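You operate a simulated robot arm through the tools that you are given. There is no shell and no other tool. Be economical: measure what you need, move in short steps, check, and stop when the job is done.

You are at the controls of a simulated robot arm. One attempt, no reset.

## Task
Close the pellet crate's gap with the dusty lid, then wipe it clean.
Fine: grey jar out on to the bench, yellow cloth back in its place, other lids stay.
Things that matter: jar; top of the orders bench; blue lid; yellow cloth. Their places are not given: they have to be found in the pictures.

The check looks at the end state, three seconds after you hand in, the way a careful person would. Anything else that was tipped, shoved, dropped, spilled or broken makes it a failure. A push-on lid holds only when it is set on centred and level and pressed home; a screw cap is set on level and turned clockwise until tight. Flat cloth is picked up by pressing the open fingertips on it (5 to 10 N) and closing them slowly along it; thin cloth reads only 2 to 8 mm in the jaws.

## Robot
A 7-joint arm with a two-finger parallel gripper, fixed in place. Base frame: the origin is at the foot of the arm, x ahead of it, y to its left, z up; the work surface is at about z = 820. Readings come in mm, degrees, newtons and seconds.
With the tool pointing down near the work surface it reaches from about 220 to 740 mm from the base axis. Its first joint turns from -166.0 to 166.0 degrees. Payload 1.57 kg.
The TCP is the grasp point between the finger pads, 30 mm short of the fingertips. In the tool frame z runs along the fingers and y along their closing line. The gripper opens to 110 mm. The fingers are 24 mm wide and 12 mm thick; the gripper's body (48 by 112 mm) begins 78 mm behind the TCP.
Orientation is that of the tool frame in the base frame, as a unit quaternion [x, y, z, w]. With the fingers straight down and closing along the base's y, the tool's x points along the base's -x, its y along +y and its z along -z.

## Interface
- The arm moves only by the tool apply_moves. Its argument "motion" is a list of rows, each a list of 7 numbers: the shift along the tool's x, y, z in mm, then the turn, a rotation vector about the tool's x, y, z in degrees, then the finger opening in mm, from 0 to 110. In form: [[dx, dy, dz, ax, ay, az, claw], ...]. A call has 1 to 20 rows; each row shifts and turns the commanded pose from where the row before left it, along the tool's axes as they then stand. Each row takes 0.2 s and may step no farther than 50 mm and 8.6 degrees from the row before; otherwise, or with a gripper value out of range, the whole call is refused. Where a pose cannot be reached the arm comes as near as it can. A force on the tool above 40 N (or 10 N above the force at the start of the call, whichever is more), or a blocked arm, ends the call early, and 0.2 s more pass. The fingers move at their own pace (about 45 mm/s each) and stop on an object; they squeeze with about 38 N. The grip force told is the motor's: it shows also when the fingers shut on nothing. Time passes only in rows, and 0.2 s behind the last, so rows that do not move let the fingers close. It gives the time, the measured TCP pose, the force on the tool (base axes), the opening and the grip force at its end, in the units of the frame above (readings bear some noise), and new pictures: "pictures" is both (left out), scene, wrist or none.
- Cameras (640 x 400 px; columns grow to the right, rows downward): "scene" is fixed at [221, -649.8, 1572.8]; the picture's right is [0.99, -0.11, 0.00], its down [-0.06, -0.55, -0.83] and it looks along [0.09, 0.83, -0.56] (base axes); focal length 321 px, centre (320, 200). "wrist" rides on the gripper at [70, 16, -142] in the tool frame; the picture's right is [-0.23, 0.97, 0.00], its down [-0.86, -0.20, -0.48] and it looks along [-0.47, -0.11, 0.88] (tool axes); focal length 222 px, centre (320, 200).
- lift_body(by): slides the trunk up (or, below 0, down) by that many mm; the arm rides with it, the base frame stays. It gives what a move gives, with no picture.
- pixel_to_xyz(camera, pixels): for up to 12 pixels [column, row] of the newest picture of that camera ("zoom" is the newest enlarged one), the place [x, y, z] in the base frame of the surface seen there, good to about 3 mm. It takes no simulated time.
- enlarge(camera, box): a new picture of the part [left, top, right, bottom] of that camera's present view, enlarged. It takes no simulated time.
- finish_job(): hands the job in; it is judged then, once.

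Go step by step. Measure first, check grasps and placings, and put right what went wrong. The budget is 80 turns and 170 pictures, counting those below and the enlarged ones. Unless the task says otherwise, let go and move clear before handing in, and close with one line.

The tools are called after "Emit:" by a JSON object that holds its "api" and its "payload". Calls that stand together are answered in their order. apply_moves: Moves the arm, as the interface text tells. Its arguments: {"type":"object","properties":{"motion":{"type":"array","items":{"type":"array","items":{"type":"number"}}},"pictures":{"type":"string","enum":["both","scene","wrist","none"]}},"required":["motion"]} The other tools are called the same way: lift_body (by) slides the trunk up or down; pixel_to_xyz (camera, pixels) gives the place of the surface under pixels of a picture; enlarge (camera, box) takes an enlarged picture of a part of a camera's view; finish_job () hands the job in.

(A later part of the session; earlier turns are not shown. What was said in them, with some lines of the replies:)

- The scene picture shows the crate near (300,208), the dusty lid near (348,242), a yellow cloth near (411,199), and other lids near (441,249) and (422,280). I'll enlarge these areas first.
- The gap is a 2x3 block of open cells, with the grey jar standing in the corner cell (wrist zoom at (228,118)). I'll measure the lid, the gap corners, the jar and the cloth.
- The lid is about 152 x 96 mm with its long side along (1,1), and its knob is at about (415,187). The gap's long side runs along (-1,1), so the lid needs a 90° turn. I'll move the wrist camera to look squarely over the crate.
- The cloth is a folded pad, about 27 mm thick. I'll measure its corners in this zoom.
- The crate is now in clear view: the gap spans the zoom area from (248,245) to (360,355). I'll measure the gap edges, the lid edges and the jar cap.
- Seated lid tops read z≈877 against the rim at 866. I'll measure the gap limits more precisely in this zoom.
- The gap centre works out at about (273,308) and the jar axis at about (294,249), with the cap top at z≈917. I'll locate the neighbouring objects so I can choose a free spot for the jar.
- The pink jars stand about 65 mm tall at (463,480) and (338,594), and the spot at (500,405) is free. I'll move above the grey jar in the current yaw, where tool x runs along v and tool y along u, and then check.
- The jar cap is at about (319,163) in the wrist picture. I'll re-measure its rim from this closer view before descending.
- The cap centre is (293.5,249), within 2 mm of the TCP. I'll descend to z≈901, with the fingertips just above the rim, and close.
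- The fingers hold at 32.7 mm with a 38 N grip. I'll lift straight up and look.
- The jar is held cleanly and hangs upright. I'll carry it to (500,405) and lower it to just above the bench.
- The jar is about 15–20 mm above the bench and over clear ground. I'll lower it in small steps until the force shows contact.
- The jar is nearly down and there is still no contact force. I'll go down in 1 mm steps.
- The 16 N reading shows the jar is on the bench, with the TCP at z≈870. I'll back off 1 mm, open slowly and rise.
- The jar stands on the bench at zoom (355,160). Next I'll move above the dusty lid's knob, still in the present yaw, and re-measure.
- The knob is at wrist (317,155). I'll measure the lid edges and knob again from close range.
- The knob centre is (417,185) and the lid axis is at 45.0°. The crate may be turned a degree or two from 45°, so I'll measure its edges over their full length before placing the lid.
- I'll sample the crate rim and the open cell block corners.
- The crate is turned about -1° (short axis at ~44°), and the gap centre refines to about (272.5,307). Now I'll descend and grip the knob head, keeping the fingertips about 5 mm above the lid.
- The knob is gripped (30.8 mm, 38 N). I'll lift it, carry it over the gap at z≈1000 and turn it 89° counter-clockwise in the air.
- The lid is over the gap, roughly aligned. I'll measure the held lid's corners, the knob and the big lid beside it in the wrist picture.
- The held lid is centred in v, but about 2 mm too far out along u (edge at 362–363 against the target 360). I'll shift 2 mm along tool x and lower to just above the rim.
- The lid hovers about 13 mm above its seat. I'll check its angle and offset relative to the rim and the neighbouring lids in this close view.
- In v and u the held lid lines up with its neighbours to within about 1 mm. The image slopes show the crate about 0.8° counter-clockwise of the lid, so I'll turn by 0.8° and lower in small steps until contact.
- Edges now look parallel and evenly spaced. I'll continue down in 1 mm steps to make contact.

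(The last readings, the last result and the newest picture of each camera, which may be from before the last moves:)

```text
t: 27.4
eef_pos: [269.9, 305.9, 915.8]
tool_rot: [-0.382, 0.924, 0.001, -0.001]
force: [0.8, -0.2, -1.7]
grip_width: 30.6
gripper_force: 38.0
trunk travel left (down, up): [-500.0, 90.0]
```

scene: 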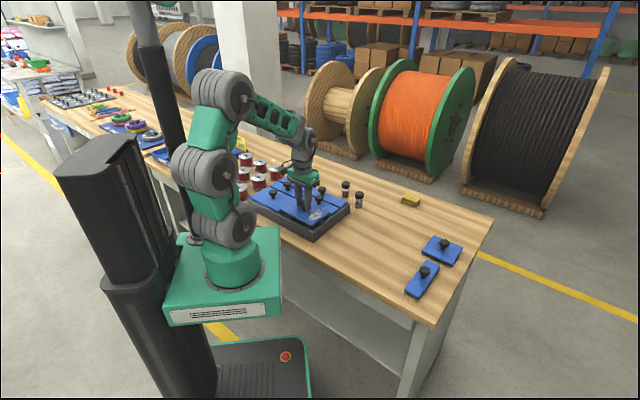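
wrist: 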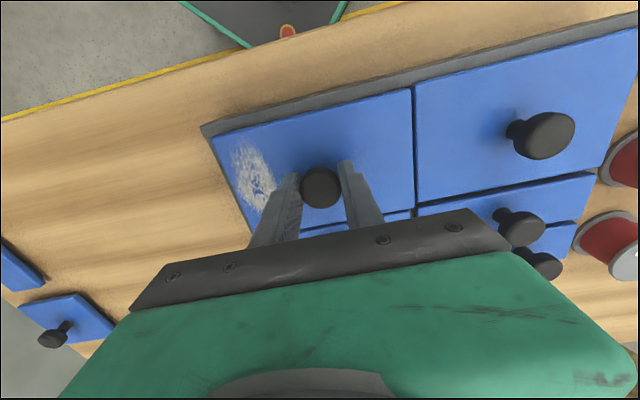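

Emit:
{"api": "apply_moves", "payload": {"motion": [[0, 0, 1, 0, 0, 0, 10], [0, 0, 1, 0, 0, 0, 10], [0, 0, 1, 0, 0, 0, 10], [0, 0, 0, 0, 0, 0, 10]], "pictures": "wrist"}}

Emit:
{"api": "enlarge", "payload": {"camera": "scene", "box": [260, 175, 360, 245]}}

```text
t: 28.4
eef_pos: [271.2, 305.6, 912.3]
tool_rot: [-0.381, 0.925, 0.001, 0.001]
force: [1.5, -2.9, 6.9]
grip_width: 30.9
gripper_force: 38.1
trunk travel left (down, up): [-500.0, 90.0]
```

wrist: 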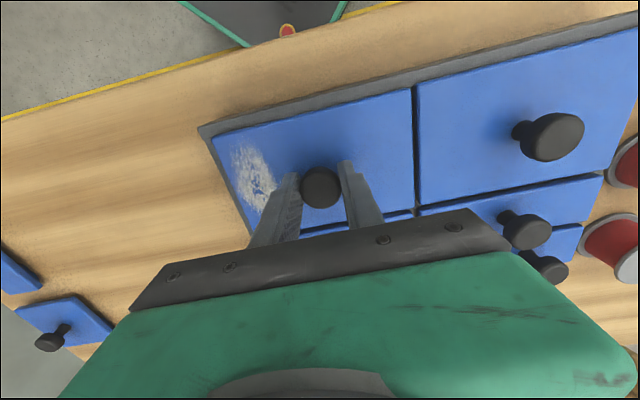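

```text
5.71 times, centred on (310, 210) of scene
```

zoom: 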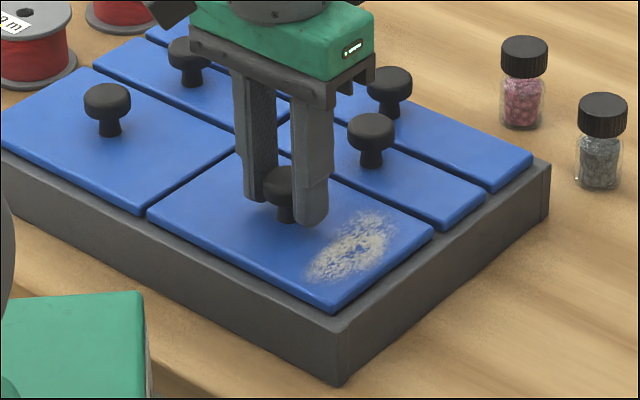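

The lid looks flush with its neighbours and contact has begun (6.9 N). I'll press it home gently.

Emit:
{"api": "apply_moves", "payload": {"motion": [[0, 0, 1, 0, 0, 0, 10], [0, 0, 1, 0, 0, 0, 10], [0, 0, 1, 0, 0, 0, 10], [0, 0, 0, 0, 0, 0, 10]], "pictures": "none"}}

```text
t: 29.4
eef_pos: [271.9, 306.8, 910.8]
tool_rot: [-0.38, 0.925, 0.002, 0.002]
force: [5.0, -6.3, 29.2]
grip_width: 30.6
gripper_force: 38.4
trunk travel left (down, up): [-500.0, 90.0]
```

It takes 29 N of downward force at z≈910.8. I'll relax, open the fingers, rise and inspect the seat.

Emit:
{"api": "apply_moves", "payload": {"motion": [[0, 0, -2, 0, 0, 0, 10], [0, 0, 0, 0, 0, 0, 36], [0, 0, 0, 0, 0, 0, 50], [0, 0, 0, 0, 0, 0, 60], [0, 0, -20, 0, 0, 0, 60], [0, 0, -40, 0, 0, 0, 60], [0, 0, -40, 0, 0, 0, 60], [0, 0, 0, 0, 0, 0, 60]], "pictures": "both"}}

Emit:
{"api": "enlarge", "payload": {"camera": "wrist", "box": [200, 50, 400, 210]}}

Emit:
{"api": "enlarge", "payload": {"camera": "scene", "box": [260, 175, 360, 245]}}

```text
t: 31.2
eef_pos: [271.4, 305.5, 1012.1]
tool_rot: [-0.381, 0.924, 0.0, -0.002]
force: [-0.9, 0.2, -0.2]
grip_width: 60.1
gripper_force: 0.1
trunk travel left (down, up): [-500.0, 90.0]
```

scene: 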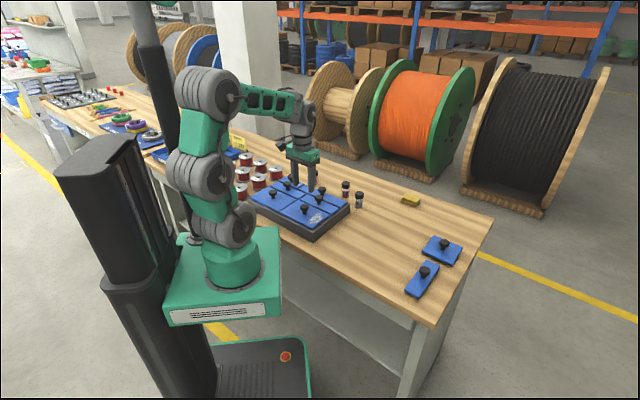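
wrist: 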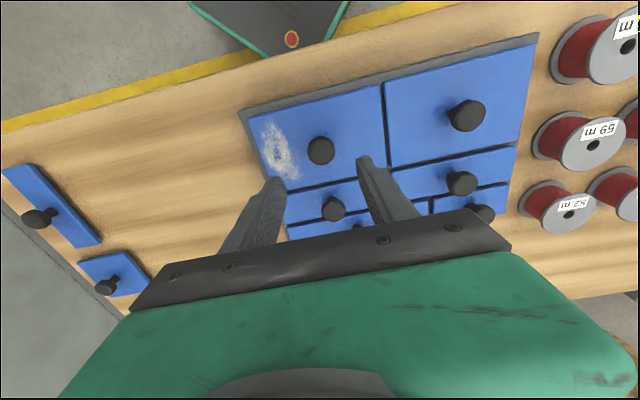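

```text
2.50 times, centred on (300, 130) of wrist
```

zoom: 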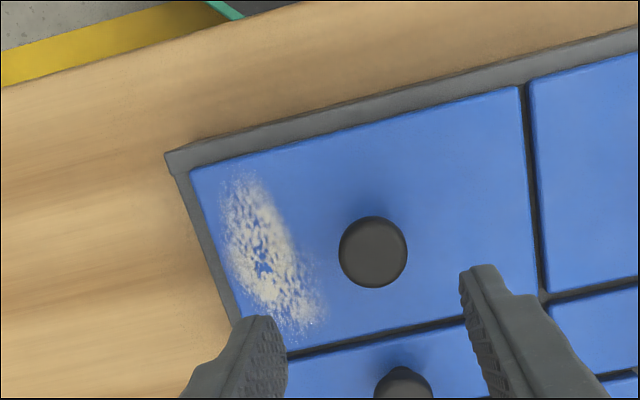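

```text
5.71 times, centred on (310, 210) of scene
```

zoom: 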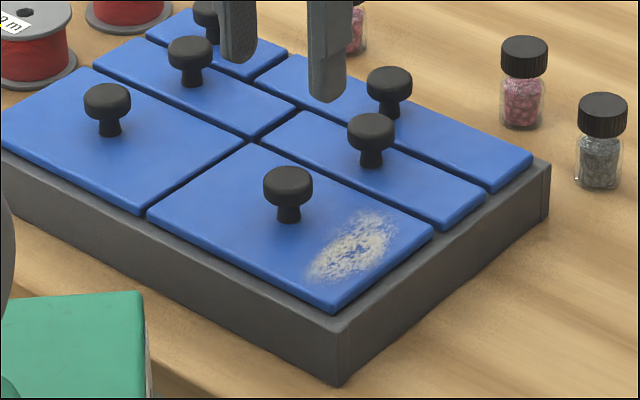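

The lid sits square and flush with its neighbours. I'll check heights across its corners and against the other lids, and measure the dust patch.

Emit:
{"api": "pixel_to_xyz", "payload": {"camera": "zoom", "pixels": [[155, 215], [245, 150], [425, 235], [332, 302], [230, 165], [480, 190], [370, 215], [330, 278], [350, 240], [385, 222], [400, 250], [290, 177]]}}

Emit:
{"api": "pixel_to_xyz", "payload": {"camera": "wrist", "pixels": [[320, 149], [255, 122], [376, 91], [291, 183], [378, 158], [394, 90], [266, 124], [292, 180], [262, 150], [303, 170], [280, 150]]}}

```text
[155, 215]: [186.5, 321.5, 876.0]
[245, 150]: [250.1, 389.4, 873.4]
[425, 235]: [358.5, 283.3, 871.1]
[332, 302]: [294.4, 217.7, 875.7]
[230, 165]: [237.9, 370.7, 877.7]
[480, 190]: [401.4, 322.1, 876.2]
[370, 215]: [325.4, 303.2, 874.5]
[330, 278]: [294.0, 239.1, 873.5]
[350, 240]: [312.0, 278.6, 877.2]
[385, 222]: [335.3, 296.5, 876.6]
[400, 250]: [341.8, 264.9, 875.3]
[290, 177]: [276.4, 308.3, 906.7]
```

```text
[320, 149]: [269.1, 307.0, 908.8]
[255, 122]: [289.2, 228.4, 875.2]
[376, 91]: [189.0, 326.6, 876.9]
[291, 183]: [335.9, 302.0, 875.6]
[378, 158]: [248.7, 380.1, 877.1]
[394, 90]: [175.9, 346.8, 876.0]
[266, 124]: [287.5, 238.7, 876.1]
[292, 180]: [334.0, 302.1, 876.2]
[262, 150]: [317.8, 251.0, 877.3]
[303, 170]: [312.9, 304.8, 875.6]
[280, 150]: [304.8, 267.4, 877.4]
```

All corners read z≈876, matching the neighbours. For security I'll press once more on the knob top with the fingers closed.

Emit:
{"api": "apply_moves", "payload": {"motion": [[0, 0, 0, 0, 0, 0, 0], [0, 1.5, 20, 0, 0, 0, 0], [0, 0, 30, 0, 0, 0, 0], [0, 0, 17, 0, 0, 0, 0], [0, 0, 4, 0, 0, 0, 0], [0, 0, 2, 0, 0, 0, 0], [0, 0, 1, 0, 0, 0, 0], [0, 0, 1, 0, 0, 0, 0], [0, 0, 1, 0, 0, 0, 0], [0, 0, 0.5, 0, 0, 0, 0]], "pictures": "none"}}

```text
t: 33.4
eef_pos: [268.7, 308.5, 937.7]
tool_rot: [-0.381, 0.925, 0.002, 0.003]
force: [-1.9, -0.6, 26.6]
grip_width: 0.1
gripper_force: 21.5
trunk travel left (down, up): [-500.0, 90.0]
```

The knob took 26.6 N without sinking further, so the lid is home. I'll rise, tilt the tool 30° outward (the cloth lies about 828 mm out) and travel high towards the cloth.

Emit:
{"api": "apply_moves", "payload": {"motion": [[0, 0, 0.6, 0, 0, 0, 0], [0, 0, -20, 0, 0, 0, 0], [0, 0, -50, 0, 0, 0, 20], [0, 0, -50, 0, 0, 0, 40], [0, 0, -40, 0, 0, 0, 60], [0, 0, 0, 0, -7.5, 0, 80], [0, 0, 0, 0, -7.5, 0, 80], [0, 0, 0, 0, -7.5, 0, 80], [0, 0, 0, 0, -7.5, 0, 80], [-32.9, -25.2, 19, 0, 0, 0, 80], [-32.9, -25.2, 19, 0, 0, 0, 80], [-32.9, -25.2, 19, 0, 0, 0, 80], [-32.9, -25.2, 19, 0, 0, 0, 80], [-32.9, -25.2, 19, 0, 0, 0, 80], [-32.9, -25.2, 19, 0, 0, 0, 80], [-32.9, -25.2, 19, 0, 0, 0, 80], [-32.9, -25.2, 19, 0, 0, 0, 80], [0, 0, 0, 0, 0, 0, 80]], "pictures": "both"}}

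```text
t: 37.2
eef_pos: [624.6, 378.3, 1093.5]
tool_rot: [-0.368, 0.893, 0.1, 0.239]
force: [0.1, 0.7, -0.4]
grip_width: 79.9
gripper_force: 0.1
trunk travel left (down, up): [-500.0, 90.0]
```

scene: 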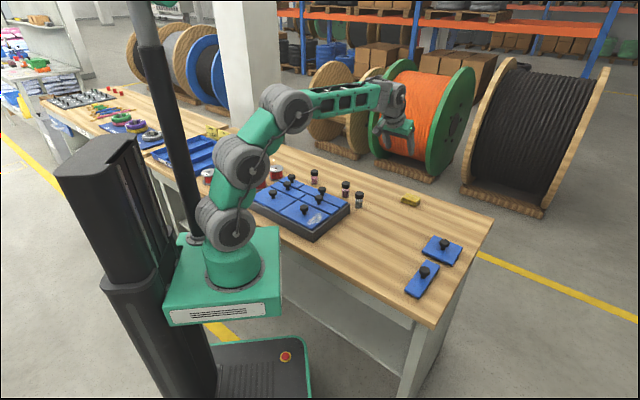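
wrist: 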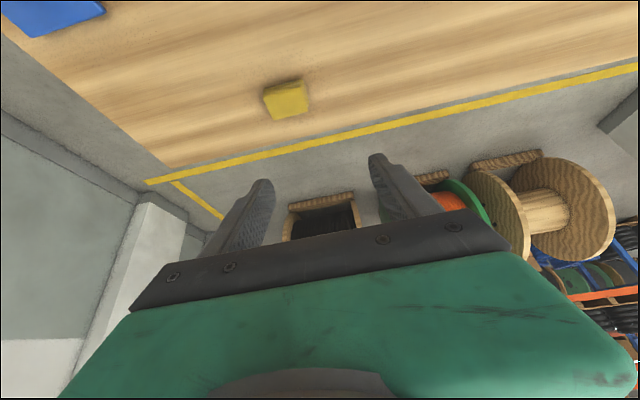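

The tilted pose is reached cleanly at (625,378,1094), and the cloth is visible at (287,98). I'll measure its corners from here.

Emit:
{"api": "enlarge", "payload": {"camera": "wrist", "box": [240, 60, 340, 140]}}

```text
5.00 times, centred on (290, 100) of wrist
```

zoom: 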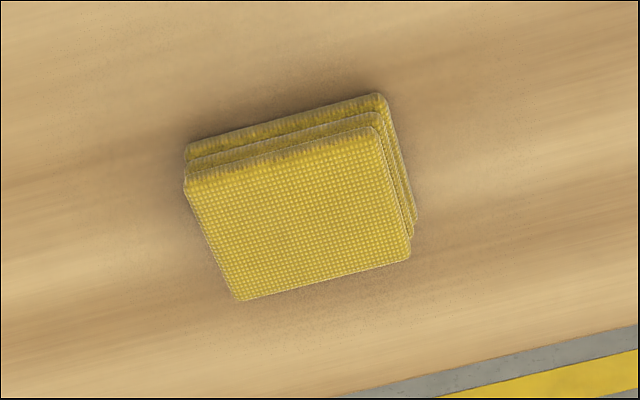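

Emit:
{"api": "pixel_to_xyz", "payload": {"camera": "zoom", "pixels": [[190, 188], [372, 137], [406, 256], [238, 296], [298, 220], [187, 148], [380, 97], [413, 222], [280, 165], [400, 350]]}}

```text
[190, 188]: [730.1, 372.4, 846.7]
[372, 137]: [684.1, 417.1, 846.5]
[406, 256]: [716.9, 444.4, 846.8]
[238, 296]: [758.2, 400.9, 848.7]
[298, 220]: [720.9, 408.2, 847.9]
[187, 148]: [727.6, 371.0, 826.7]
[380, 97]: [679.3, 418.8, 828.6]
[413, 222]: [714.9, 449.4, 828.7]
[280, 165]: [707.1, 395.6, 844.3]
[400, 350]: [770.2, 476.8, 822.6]
```

The cloth centre is (722,409), its top at z≈847, with its 62 mm side across the jaws. That pose is also what I'll restore later. I'll descend tilted to z≈870 straddling it and look.

Emit:
{"api": "apply_moves", "payload": {"motion": [[5.9, -9.5, 41.3, 0, 0, 0, 92], [5.9, -9.5, 41.3, 0, 0, 0, 92], [5.9, -9.5, 41.3, 0, 0, 0, 92], [5.9, -9.5, 41.3, 0, 0, 0, 92], [5.9, -9.5, 41.3, 0, 0, 0, 92], [0, 0, 0, 0, 0, 0, 92]], "pictures": "both"}}

Emit:
{"api": "enlarge", "payload": {"camera": "scene", "box": [370, 160, 450, 220]}}

```text
t: 38.6
eef_pos: [714.3, 401.4, 902.0]
tool_rot: [-0.369, 0.893, 0.1, 0.239]
force: [-0.5, 0.4, -0.2]
grip_width: 92.3
gripper_force: 0.0
trunk travel left (down, up): [-500.0, 90.0]
```

scene: 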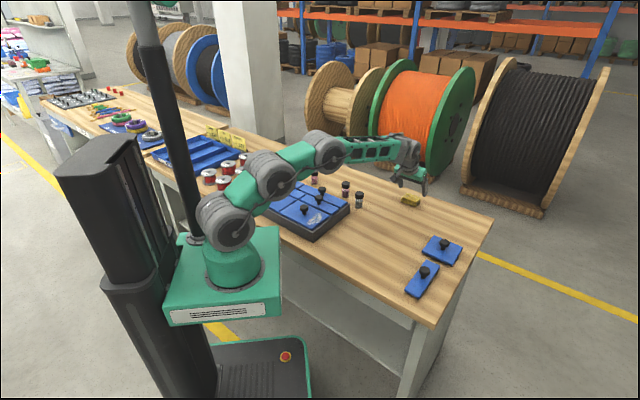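
wrist: 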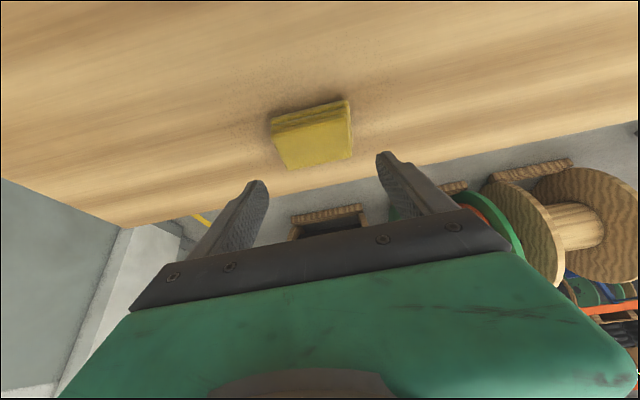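

```text
6.67 times, centred on (410, 190) of scene
```

zoom: 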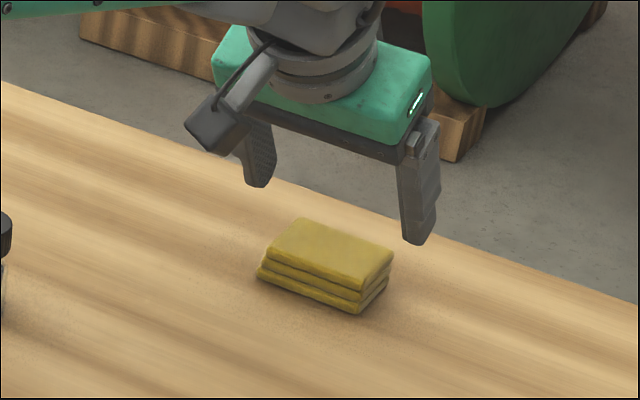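

The jaws straddle the cloth evenly. I'll descend vertically to z≈856 and watch the force.

Emit:
{"api": "apply_moves", "payload": {"motion": [[9.2, 0, 12, 0, 0, 0, 92], [7.5, 0, 13, 0, 0, 0, 92], [5, 0, 8.7, 0, 0, 0, 92], [3, 0, 5.2, 0, 0, 0, 92], [0, 0, 0, 0, 0, 0, 92]], "pictures": "both"}}

Emit:
{"api": "enlarge", "payload": {"camera": "scene", "box": [370, 160, 450, 220]}}

```text
t: 39.8
eef_pos: [714.4, 399.4, 855.0]
tool_rot: [-0.369, 0.893, 0.099, 0.239]
force: [0.1, -0.6, -1.0]
grip_width: 91.9
gripper_force: 0.0
trunk travel left (down, up): [-500.0, 90.0]
```

scene: 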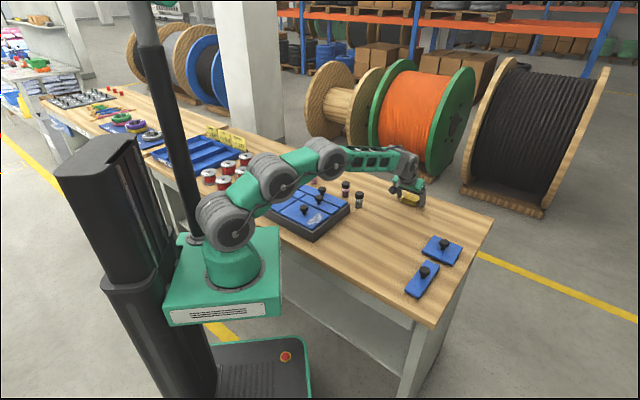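
wrist: 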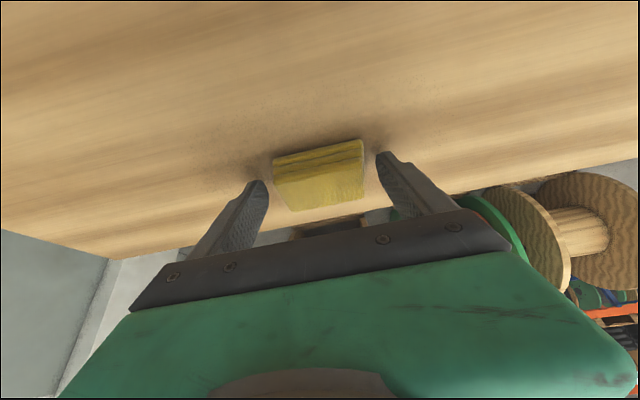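

```text
6.67 times, centred on (410, 190) of scene
```

zoom: 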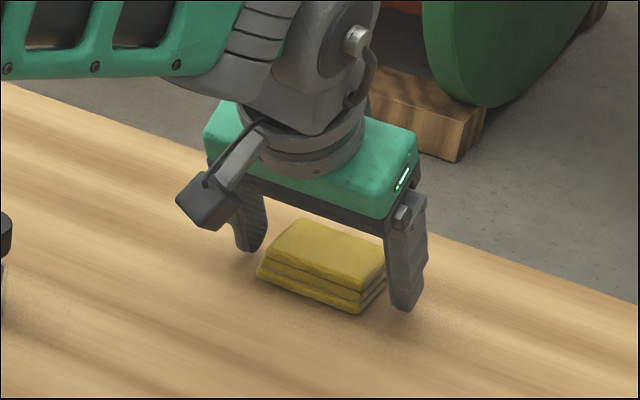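

The fingers are on both sides of the cloth, clear of the bench. I'll close slowly.

Emit:
{"api": "apply_moves", "payload": {"motion": [[0, 0, 0, 0, 0, 0, 80], [0, 0, 0, 0, 0, 0, 72], [0, 0, 0, 0, 0, 0, 66], [0, 0, 0, 0, 0, 0, 62], [0, 0, 0, 0, 0, 0, 58], [0, 0, 0, 0, 0, 0, 54], [0, 0, 0, 0, 0, 0, 50], [0, 0, 0, 0, 0, 0, 50]], "pictures": "wrist"}}

Emit:
{"api": "enlarge", "payload": {"camera": "scene", "box": [370, 160, 450, 220]}}

```text
t: 41.6
eef_pos: [715.0, 399.0, 853.2]
tool_rot: [-0.368, 0.893, 0.099, 0.239]
force: [1.0, 0.0, -0.4]
grip_width: 68.3
gripper_force: 38.0
trunk travel left (down, up): [-500.0, 90.0]
```

wrist: 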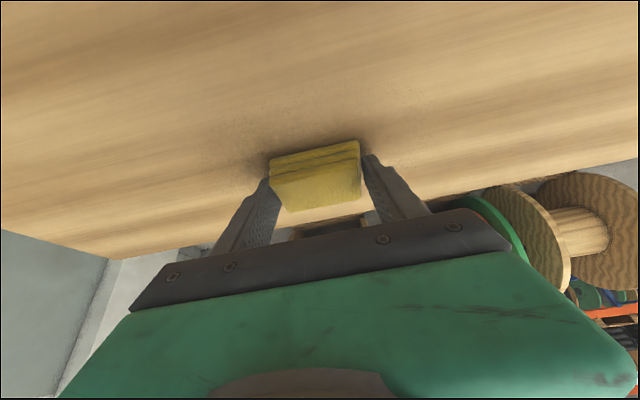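

```text
6.67 times, centred on (410, 190) of scene
```

zoom: 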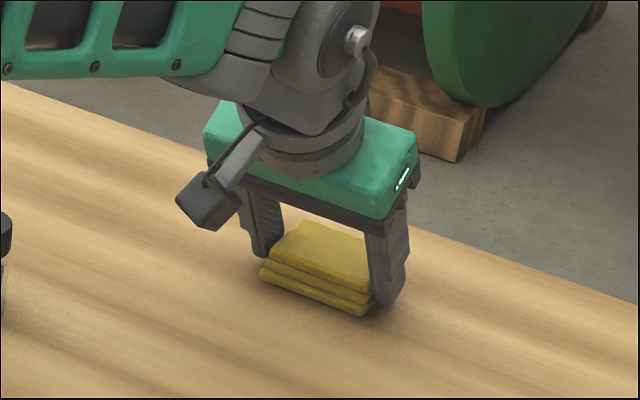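

The cloth is gripped firm at 68 mm. I'll lift vertically about 40 mm and check.

Emit:
{"api": "apply_moves", "payload": {"motion": [[-5, 0, -8.7, 0, 0, 0, 50], [-7.5, 0, -13, 0, 0, 0, 50], [-7.5, 0, -13, 0, 0, 0, 50], [0, 0, 0, 0, 0, 0, 50]], "pictures": "wrist"}}

Emit:
{"api": "enlarge", "payload": {"camera": "scene", "box": [370, 160, 450, 220]}}

```text
t: 42.6
eef_pos: [713.8, 398.4, 894.2]
tool_rot: [-0.369, 0.893, 0.1, 0.239]
force: [0.6, 0.7, 0.4]
grip_width: 68.7
gripper_force: 38.4
trunk travel left (down, up): [-500.0, 90.0]
```

wrist: 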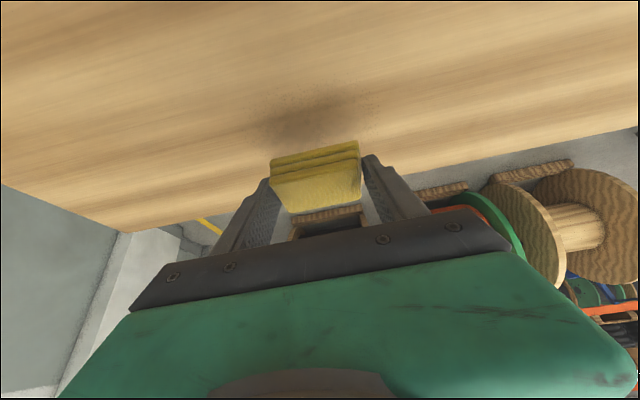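

```text
6.67 times, centred on (410, 190) of scene
```

zoom: 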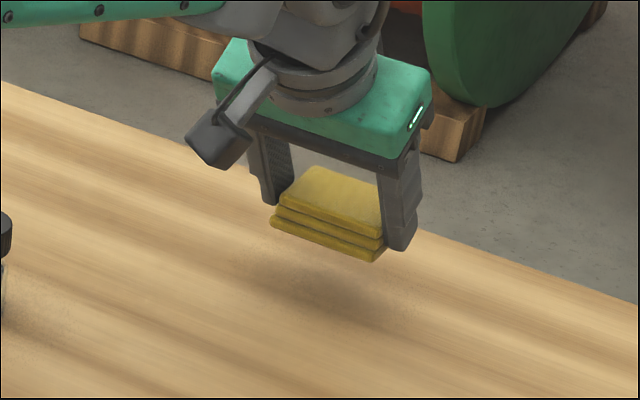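

The cloth hangs square in the jaws. I'll lift it to z≈1050 and carry it back over the dusty end of the lid.

Emit:
{"api": "apply_moves", "payload": {"motion": [[-20, 0, -34.6, 0, 0, 0, 50], [-20, 0, -34.6, 0, 0, 0, 50], [-20, 0, -34.6, 0, 0, 0, 50], [-20, 0, -34.6, 0, 0, 0, 50], [32.7, 18, -18.9, 0, 0, 0, 50], [32.7, 18, -18.9, 0, 0, 0, 50], [32.7, 18, -18.9, 0, 0, 0, 50], [32.7, 18, -18.9, 0, 0, 0, 50], [32.7, 18, -18.9, 0, 0, 0, 50], [32.7, 18, -18.9, 0, 0, 0, 50], [32.7, 18, -18.9, 0, 0, 0, 50], [32.7, 18, -18.9, 0, 0, 0, 50], [32.7, 18, -18.9, 0, 0, 0, 50], [32.7, 18, -18.9, 0, 0, 0, 50], [0, 0, 0, 0, 0, 0, 50]], "pictures": "scene"}}

```text
t: 45.8
eef_pos: [318.8, 260.4, 1054.2]
tool_rot: [-0.368, 0.893, 0.099, 0.239]
force: [0.0, 0.3, -0.4]
grip_width: 68.9
gripper_force: 37.8
trunk travel left (down, up): [-500.0, 90.0]
```

scene: 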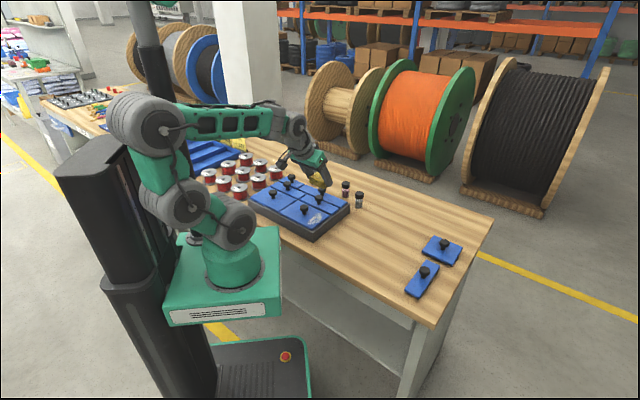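

I'm above the lid at (319,260,1054). Next I'll yaw 90° counter-clockwise about the vertical, so the fingers straddle along u and stay clear of the knob.

Emit:
{"api": "apply_moves", "payload": {"motion": [[0, 0, 0, -4.09, 0, -7.085, 50], [0, 0, 0, -4.09, 0, -7.085, 50], [0, 0, 0, -4.09, 0, -7.085, 50], [0, 0, 0, -4.09, 0, -7.085, 50], [0, 0, 0, -4.09, 0, -7.085, 50], [0, 0, 0, -4.09, 0, -7.085, 50], [0, 0, 0, -4.09, 0, -7.085, 50], [0, 0, 0, -4.09, 0, -7.085, 50], [0, 0, 0, -4.09, 0, -7.085, 50], [0, 0, 0, -4.09, 0, -7.085, 50], [0, 0, 0, -4.09, 0, -7.085, 50], [0, 0, 0, 0, 0, 0, 50]], "pictures": "both"}}

Emit:
{"api": "enlarge", "payload": {"camera": "scene", "box": [250, 130, 370, 240]}}

```text
t: 48.4
eef_pos: [320.2, 259.8, 1054.4]
tool_rot: [0.892, -0.371, -0.239, -0.1]
force: [-0.7, 0.5, 0.0]
grip_width: 68.8
gripper_force: 38.4
trunk travel left (down, up): [-500.0, 90.0]
```

scene: 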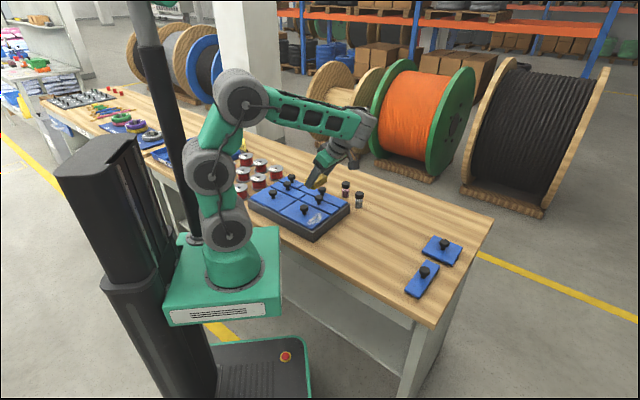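
wrist: 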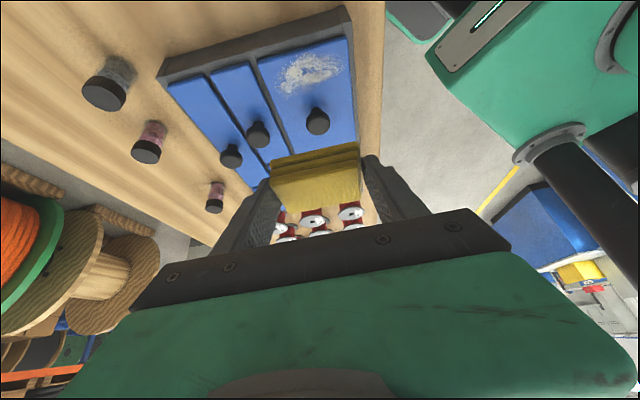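

```text
3.64 times, centred on (310, 185) of scene
```

zoom: 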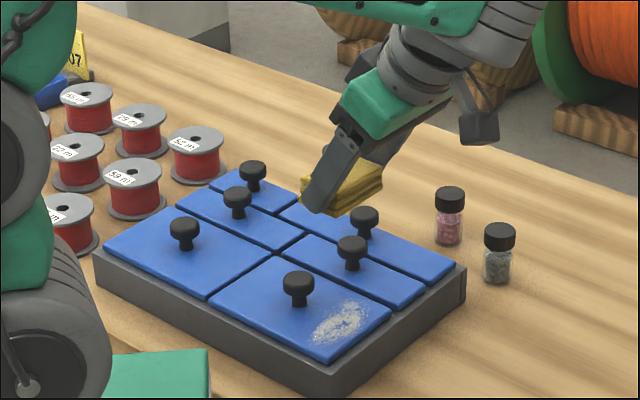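

The tool now leans in from the -v side with the cloth level. I'll measure the dust patch outline before lowering.

Emit:
{"api": "pixel_to_xyz", "payload": {"camera": "zoom", "pixels": [[312, 342], [318, 318], [345, 301], [370, 306], [360, 328], [332, 345], [340, 322]]}}

Emit:
{"api": "pixel_to_xyz", "payload": {"camera": "wrist", "pixels": [[275, 75], [290, 93], [343, 74], [335, 55], [300, 55], [318, 120], [315, 170], [275, 180], [358, 170]]}}

```text
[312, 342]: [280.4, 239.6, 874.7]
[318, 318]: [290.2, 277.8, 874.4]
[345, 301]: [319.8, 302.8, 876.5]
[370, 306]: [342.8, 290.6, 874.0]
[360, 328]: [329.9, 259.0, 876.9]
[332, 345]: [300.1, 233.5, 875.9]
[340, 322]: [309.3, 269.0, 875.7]
```

```text
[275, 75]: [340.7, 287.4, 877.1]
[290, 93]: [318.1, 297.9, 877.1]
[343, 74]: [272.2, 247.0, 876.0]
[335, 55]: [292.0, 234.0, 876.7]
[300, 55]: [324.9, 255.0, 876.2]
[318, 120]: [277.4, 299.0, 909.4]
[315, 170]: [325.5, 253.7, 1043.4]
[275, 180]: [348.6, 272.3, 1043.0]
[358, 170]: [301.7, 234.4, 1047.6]
```

The dust spans u 366–448 and v -50 to -9. I'll bring the cloth to u≈385, v≈-30 and lower it until it touches the lid.

Emit:
{"api": "apply_moves", "payload": {"motion": [[0, 25, 0, 0, 0, 0, 50], [20, 0, 34.6, 0, 0, 0, 50], [20, 0, 34.6, 0, 0, 0, 50], [20, 0, 34.6, 0, 0, 0, 50], [7.5, 0, 13, 0, 0, 0, 50], [1, 0, 1.73, 0, 0, 0, 50], [1, 0, 1.73, 0, 0, 0, 50], [0, 0, 0, 0, 0, 0, 50]], "pictures": "both"}}

Emit:
{"api": "enlarge", "payload": {"camera": "scene", "box": [260, 160, 370, 245]}}

```text
t: 50.2
eef_pos: [302.3, 243.5, 915.7]
tool_rot: [0.891, -0.372, -0.24, -0.099]
force: [-0.3, -0.9, -0.1]
grip_width: 68.5
gripper_force: 37.6
trunk travel left (down, up): [-500.0, 90.0]
```

scene: 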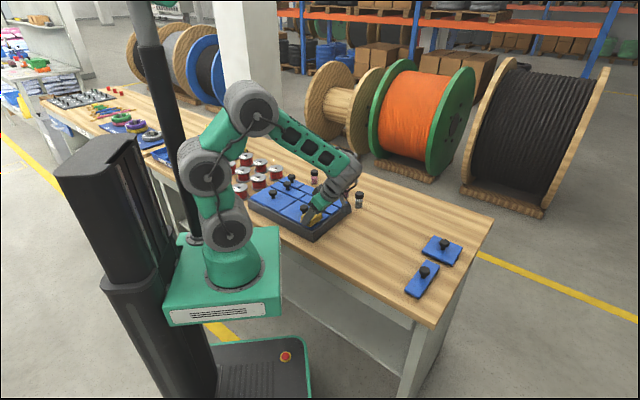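
wrist: 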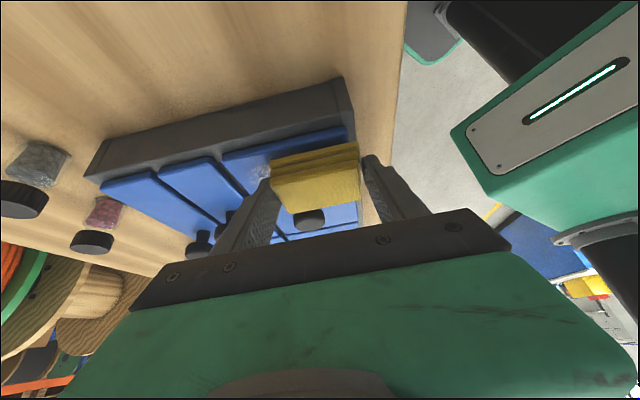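

```text
4.71 times, centred on (315, 202) of scene
```

zoom: 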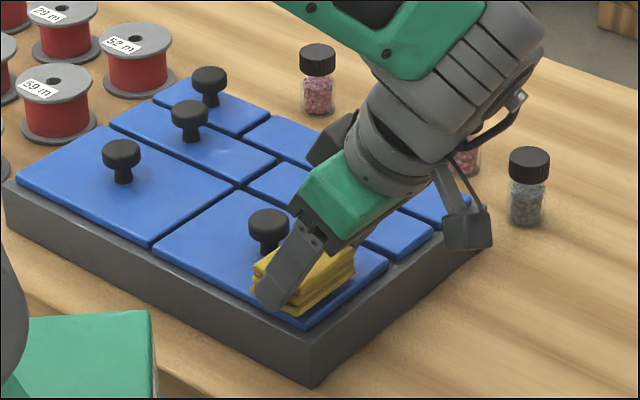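

The cloth is just above the lid (z 915.7) and clear of the knob. I'll lower it in 1 mm steps to contact.

Emit:
{"api": "apply_moves", "payload": {"motion": [[1, 0, 1.73, 0, 0, 0, 50], [0.5, 0, 0.87, 0, 0, 0, 50], [0.5, 0, 0.87, 0, 0, 0, 50], [0.5, 0, 0.87, 0, 0, 0, 50], [0, 0, 0, 0, 0, 0, 50]], "pictures": "none"}}

```text
t: 51.4
eef_pos: [301.1, 242.2, 909.8]
tool_rot: [0.891, -0.372, -0.24, -0.1]
force: [0.0, -0.6, -0.3]
grip_width: 68.8
gripper_force: 38.2
trunk travel left (down, up): [-500.0, 90.0]
```

Emit:
{"api": "apply_moves", "payload": {"motion": [[0.5, 0, 0.87, 0, 0, 0, 50], [0.5, 0, 0.87, 0, 0, 0, 50], [0, 0, 0, 0, 0, 0, 50]], "pictures": "none"}}

```text
t: 52.2
eef_pos: [301.6, 243.6, 908.2]
tool_rot: [0.891, -0.371, -0.239, -0.101]
force: [-0.3, 1.3, 12.6]
grip_width: 68.7
gripper_force: 37.8
trunk travel left (down, up): [-500.0, 90.0]
```

Contact gives 12.6 N. I'll ease off slightly and wipe along u, to u≈430 and back, with small sideways shifts.

Emit:
{"api": "apply_moves", "payload": {"motion": [[-0.1, 0, -0.2, 0, 0, 0, 50], [0, -9, 0, 0, 0, 0, 50], [0, -9, 0, 0, 0, 0, 50], [0, -9, 0, 0, 0, 0, 50], [0, -9, 0, 0, 0, 0, 50], [0, -9, 0, 0, 0, 0, 50], [-3.46, 0, 2, 0, 0, 0, 50], [0, 9, 0, 0, 0, 0, 50], [0, 9, 0, 0, 0, 0, 50], [0, 9, 0, 0, 0, 0, 50], [0, 9, 0, 0, 0, 0, 50], [0, 9, 0, 0, 0, 0, 50], [6.93, 0, -4, 0, 0, 0, 50], [0, -9, 0, 0, 0, 0, 50], [0, -9, 0, 0, 0, 0, 50], [0, -9, 0, 0, 0, 0, 50], [0, -9, 0, 0, 0, 0, 50], [0, -9, 0, 0, 0, 0, 50], [0, 0, 0, 0, 0, 0, 50]], "pictures": "scene"}}

Emit:
{"api": "enlarge", "payload": {"camera": "scene", "box": [260, 160, 370, 245]}}

```text
t: 56.2
eef_pos: [335.4, 271.5, 908.9]
tool_rot: [0.892, -0.371, -0.239, -0.1]
force: [-1.8, -3.7, 15.9]
grip_width: 68.7
gripper_force: 37.5
trunk travel left (down, up): [-500.0, 90.0]
```

scene: 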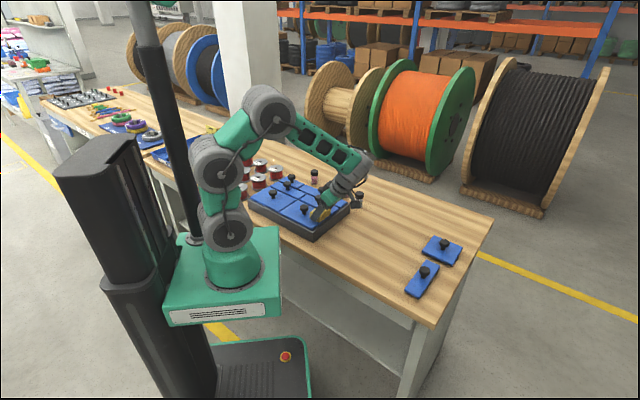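

```text
4.71 times, centred on (315, 202) of scene
```

zoom: 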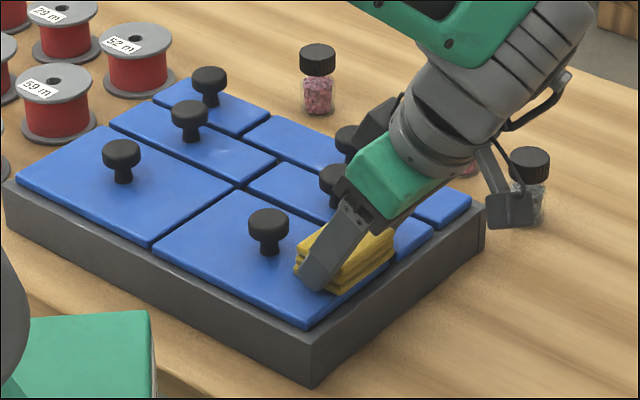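

The uncovered part already looks clean. I'll run two more strokes, then lift to inspect the right-hand part.

Emit:
{"api": "apply_moves", "payload": {"motion": [[0, 9, 0, 0, 0, 0, 50], [0, 9, 0, 0, 0, 0, 50], [0, 9, 0, 0, 0, 0, 50], [0, 9, 0, 0, 0, 0, 50], [0, 9, 0, 0, 0, 0, 50], [-3.46, 0, 2, 0, 0, 0, 50], [0, -9, 0, 0, 0, 0, 50], [0, -9, 0, 0, 0, 0, 50], [0, -9, 0, 0, 0, 0, 50], [0, -9, 0, 0, 0, 0, 50], [0, -9, 0, 0, 0, 0, 50], [0, 9, 0, 0, 0, 0, 50], [0, 9, 0, 0, 0, 0, 50], [-10, 0, -17.3, 0, 0, 0, 50], [-20, 0, -34.6, 0, 0, 0, 50], [-20, 0, -34.6, 0, 0, 0, 50], [-20, 0, -34.6, 0, 0, 0, 50], [0, 0, 0, 0, 0, 0, 50]], "pictures": "both"}}

Emit:
{"api": "enlarge", "payload": {"camera": "scene", "box": [260, 160, 370, 245]}}

Emit:
{"api": "enlarge", "payload": {"camera": "wrist", "box": [180, 20, 400, 180]}}

```text
t: 60.0
eef_pos: [321.9, 261.0, 1047.6]
tool_rot: [0.891, -0.372, -0.239, -0.101]
force: [0.1, 0.8, 0.2]
grip_width: 68.7
gripper_force: 38.0
trunk travel left (down, up): [-500.0, 90.0]
```

scene: 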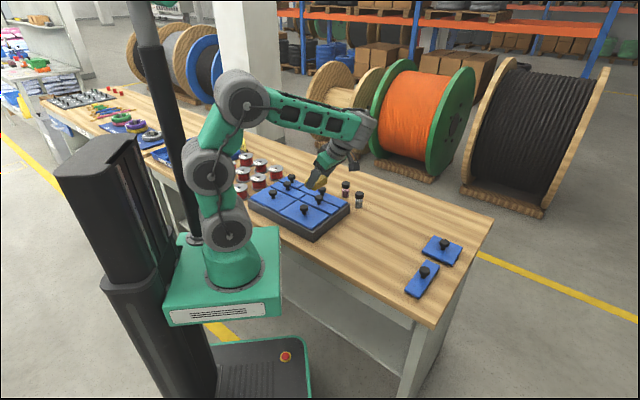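
wrist: 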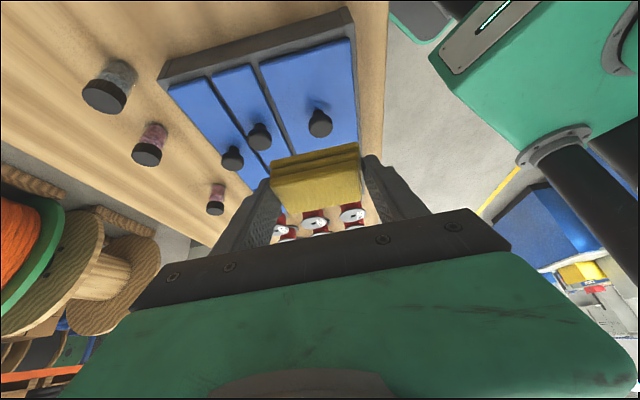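

```text
4.71 times, centred on (315, 202) of scene
```

zoom: 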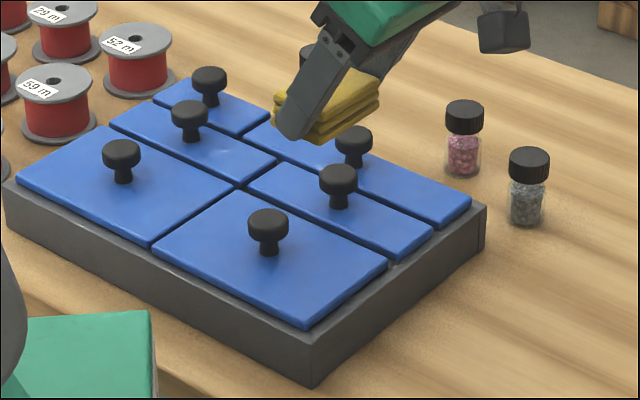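

```text
2.50 times, centred on (290, 100) of wrist
```

zoom: 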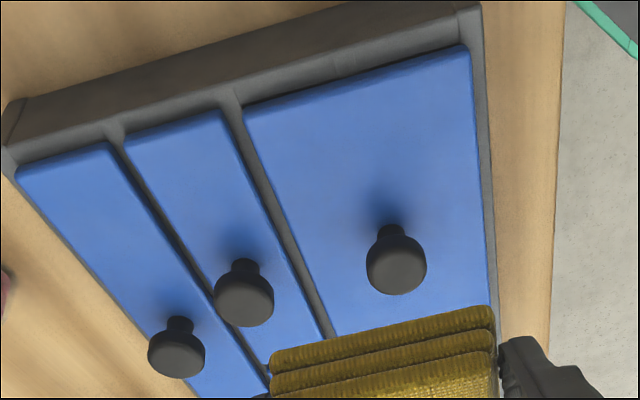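

The lid is clean and still square with its neighbours. I'll yaw back 90° and carry the cloth to above its original place.

Emit:
{"api": "apply_moves", "payload": {"motion": [[0, 0, 0, 4.09, 0, 7.085, 50], [0, 0, 0, 4.09, 0, 7.085, 50], [0, 0, 0, 4.09, 0, 7.085, 50], [0, 0, 0, 4.09, 0, 7.085, 50], [0, 0, 0, 4.09, 0, 7.085, 50], [0, 0, 0, 4.09, 0, 7.085, 50], [0, 0, 0, 4.09, 0, 7.085, 50], [0, 0, 0, 4.09, 0, 7.085, 50], [0, 0, 0, 4.09, 0, 7.085, 50], [0, 0, 0, 4.09, 0, 7.085, 50], [0, 0, 0, 4.09, 0, 7.085, 50], [-36.1, -20, 20.9, 0, 0, 0, 50], [-36.1, -20, 20.9, 0, 0, 0, 50], [-36.1, -20, 20.9, 0, 0, 0, 50], [-36.1, -20, 20.9, 0, 0, 0, 50], [-36.1, -20, 20.9, 0, 0, 0, 50], [-36.1, -20, 20.9, 0, 0, 0, 50], [-36.1, -20, 20.9, 0, 0, 0, 50], [-36.1, -20, 20.9, 0, 0, 0, 50], [-36.1, -20, 20.9, 0, 0, 0, 50]], "pictures": "both"}}

```text
t: 64.2
eef_pos: [716.1, 397.4, 1046.5]
tool_rot: [-0.368, 0.893, 0.1, 0.239]
force: [0.6, 1.3, -0.2]
grip_width: 68.4
gripper_force: 38.2
trunk travel left (down, up): [-500.0, 90.0]
```

scene: 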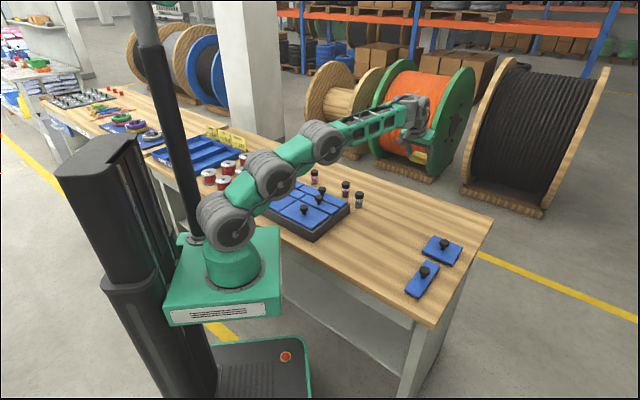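
wrist: 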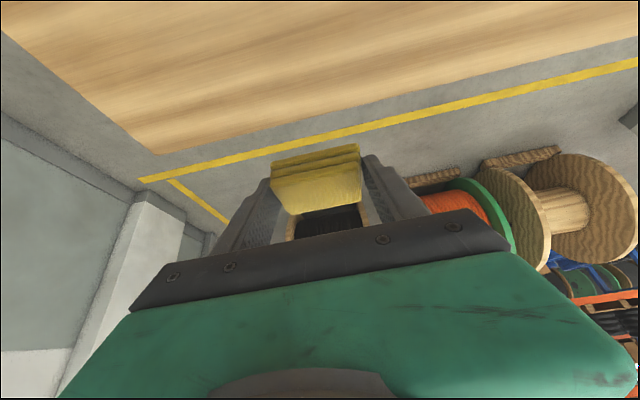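

I'm over the cloth's place, within 2 mm. I'll descend to z≈862 with a small v correction.

Emit:
{"api": "apply_moves", "payload": {"motion": [[23, 2.2, 39.8, 0, 0, 0, 50], [23, 0, 39.8, 0, 0, 0, 50], [23, 0, 39.8, 0, 0, 0, 50], [20, 0, 34.6, 0, 0, 0, 50], [3, 0, 5.2, 0, 0, 0, 50], [0, 0, 0, 0, 0, 0, 50]], "pictures": "scene"}}

Emit:
{"api": "enlarge", "payload": {"camera": "scene", "box": [370, 160, 450, 220]}}

```text
t: 65.6
eef_pos: [711.0, 399.7, 864.4]
tool_rot: [-0.368, 0.893, 0.099, 0.239]
force: [-0.1, 0.3, -0.6]
grip_width: 68.5
gripper_force: 37.5
trunk travel left (down, up): [-500.0, 90.0]
```

scene: 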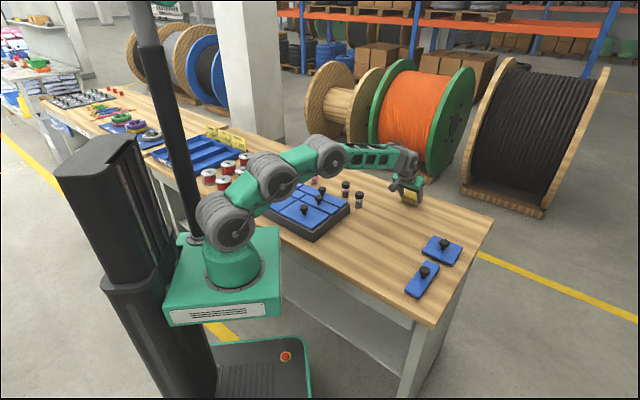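

```text
6.67 times, centred on (410, 190) of scene
```

zoom: 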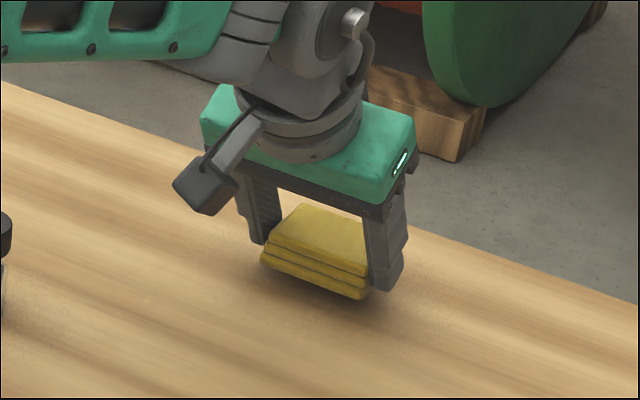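

About 9 mm remain. I'll correct by 2 mm and lower slowly to contact.

Emit:
{"api": "apply_moves", "payload": {"motion": [[-1.7, -2, 1, 0, 0, 0, 50], [2, 0, 3.46, 0, 0, 0, 50], [1.5, 0, 2.6, 0, 0, 0, 50], [0.5, 0, 0.87, 0, 0, 0, 50], [0, 0, 0, 0, 0, 0, 50]], "pictures": "none"}}

```text
t: 66.8
eef_pos: [716.2, 400.6, 856.0]
tool_rot: [-0.369, 0.893, 0.1, 0.239]
force: [-1.1, -0.8, -0.9]
grip_width: 68.6
gripper_force: 38.3
trunk travel left (down, up): [-500.0, 90.0]
```

Emit:
{"api": "apply_moves", "payload": {"motion": [[0.5, 0, 0.87, 0, 0, 0, 50], [0.5, 0, 0.87, 0, 0, 0, 50], [0.5, 0, 0.87, 0, 0, 0, 50], [0, 0, 0, 0, 0, 0, 50]], "pictures": "none"}}

Emit:
{"api": "enlarge", "payload": {"camera": "scene", "box": [370, 160, 450, 220]}}

```text
t: 67.8
eef_pos: [715.1, 400.2, 853.3]
tool_rot: [-0.368, 0.893, 0.099, 0.239]
force: [0.1, 0.1, 0.0]
grip_width: 68.7
gripper_force: 38.1
trunk travel left (down, up): [-500.0, 90.0]
```

```text
6.67 times, centred on (410, 190) of scene
```

zoom: 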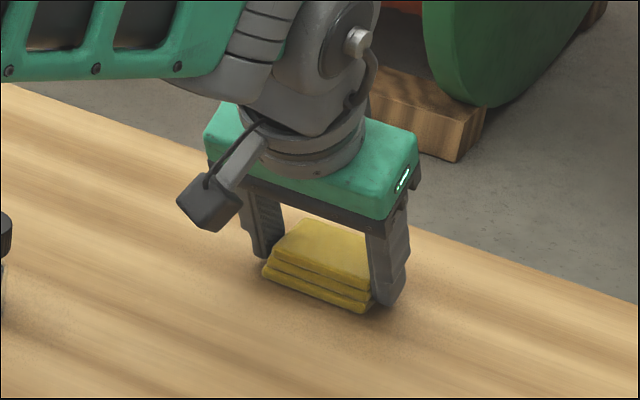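

It's practically on the bench, in the same place as before. One more millimetre, then I'll open slowly.

Emit:
{"api": "apply_moves", "payload": {"motion": [[0.5, 0, 0.87, 0, 0, 0, 50], [0.2, 0, 0.4, 0, 0, 0, 50], [0, 0, 0, 0, 0, 0, 50]], "pictures": "none"}}

```text
t: 68.6
eef_pos: [714.8, 399.9, 853.7]
tool_rot: [-0.368, 0.893, 0.099, 0.241]
force: [-1.2, 0.0, 8.9]
grip_width: 68.9
gripper_force: 37.3
trunk travel left (down, up): [-500.0, 90.0]
```

The 8.9 N reading confirms contact. I'll open evenly and retreat straight up.

Emit:
{"api": "apply_moves", "payload": {"motion": [[-0.2, 0, -0.4, 0, 0, 0, 60], [0, 0, 0, 0, 0, 0, 70], [0, 0, 0, 0, 0, 0, 76], [0, 0, 0, 0, 0, 0, 84], [0, 0, 0, 0, 0, 0, 92], [0, 0, 0, 0, 0, 0, 92], [-10, 0, -17.3, 0, 0, 0, 92], [-20, 0, -34.6, 0, 0, 0, 92], [-20, 0, -34.6, 0, 0, 0, 92], [-20, 0, -34.6, 0, 0, 0, 92], [-20, 0, -34.6, 0, 0, 0, 92], [-20, 0, -34.6, 0, 0, 0, 92], [36, 20, -20.9, 0, 0, 0, 92], [36, 20, -20.9, 0, 0, 0, 92], [36, 20, -20.9, 0, 0, 0, 92], [0, 0, 0, 0, 0, 0, 92]], "pictures": "both"}}

Emit:
{"api": "enlarge", "payload": {"camera": "scene", "box": [390, 182, 434, 210]}}

Emit:
{"api": "enlarge", "payload": {"camera": "scene", "box": [250, 160, 470, 300]}}

```text
t: 72.0
eef_pos: [583.8, 353.2, 1072.8]
tool_rot: [-0.368, 0.893, 0.098, 0.238]
force: [0.2, -0.4, 0.4]
grip_width: 92.2
gripper_force: 0.2
trunk travel left (down, up): [-500.0, 90.0]
```

scene: 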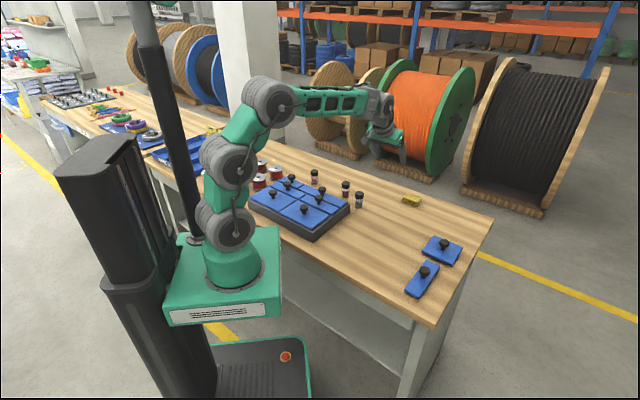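
wrist: 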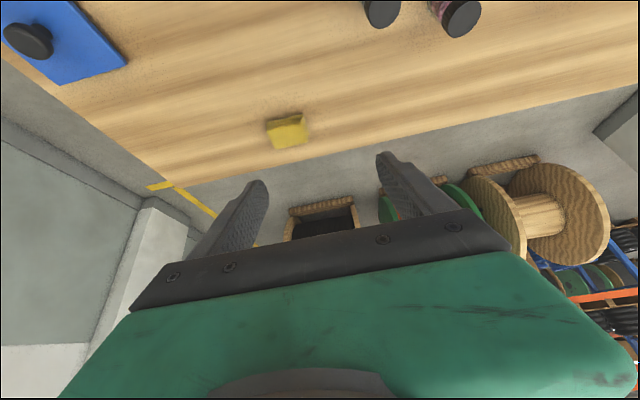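

```text
14.29 times, centred on (412, 196) of scene
```

zoom: 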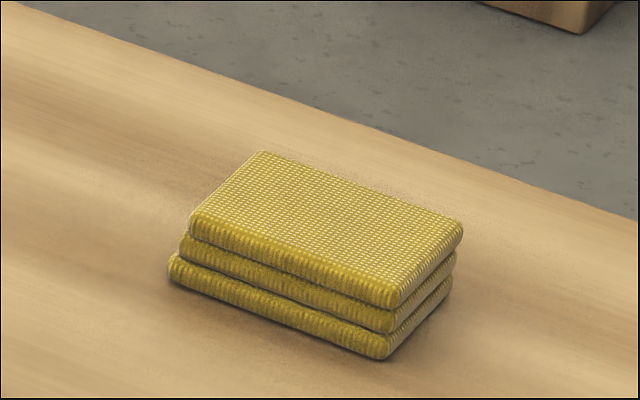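

```text
2.86 times, centred on (360, 230) of scene
```

zoom: 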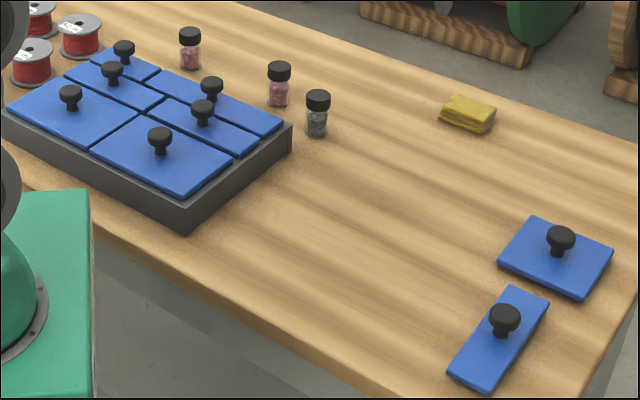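

The cloth is back within about 3 mm of its original pose, the jar stands, and the other lids are untouched. One last close look at the wiped lid.

Emit:
{"api": "enlarge", "payload": {"camera": "scene", "box": [280, 185, 360, 242]}}

```text
7.02 times, centred on (320, 214) of scene
```

zoom: 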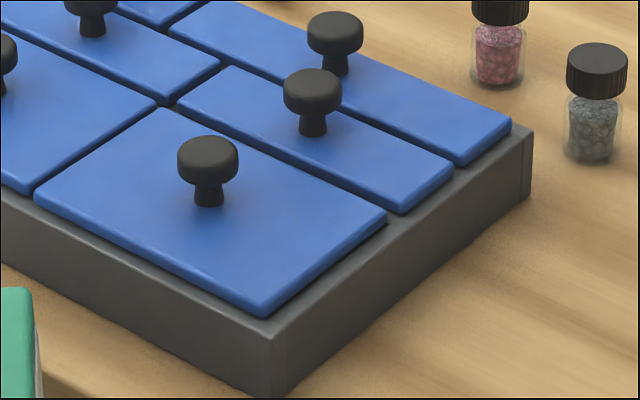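

The lid is clean, flush and in line with its neighbours, and the arm is clear. Handing in.

Emit:
{"api": "finish_job", "payload": {}}

```text
The job is handed in.
```

The dusty lid now closes the crate's gap, seated flush and wiped clean. The grey jar is standing on the bench, the yellow cloth is back within about 3 mm of its place, and the other lids were not moved.
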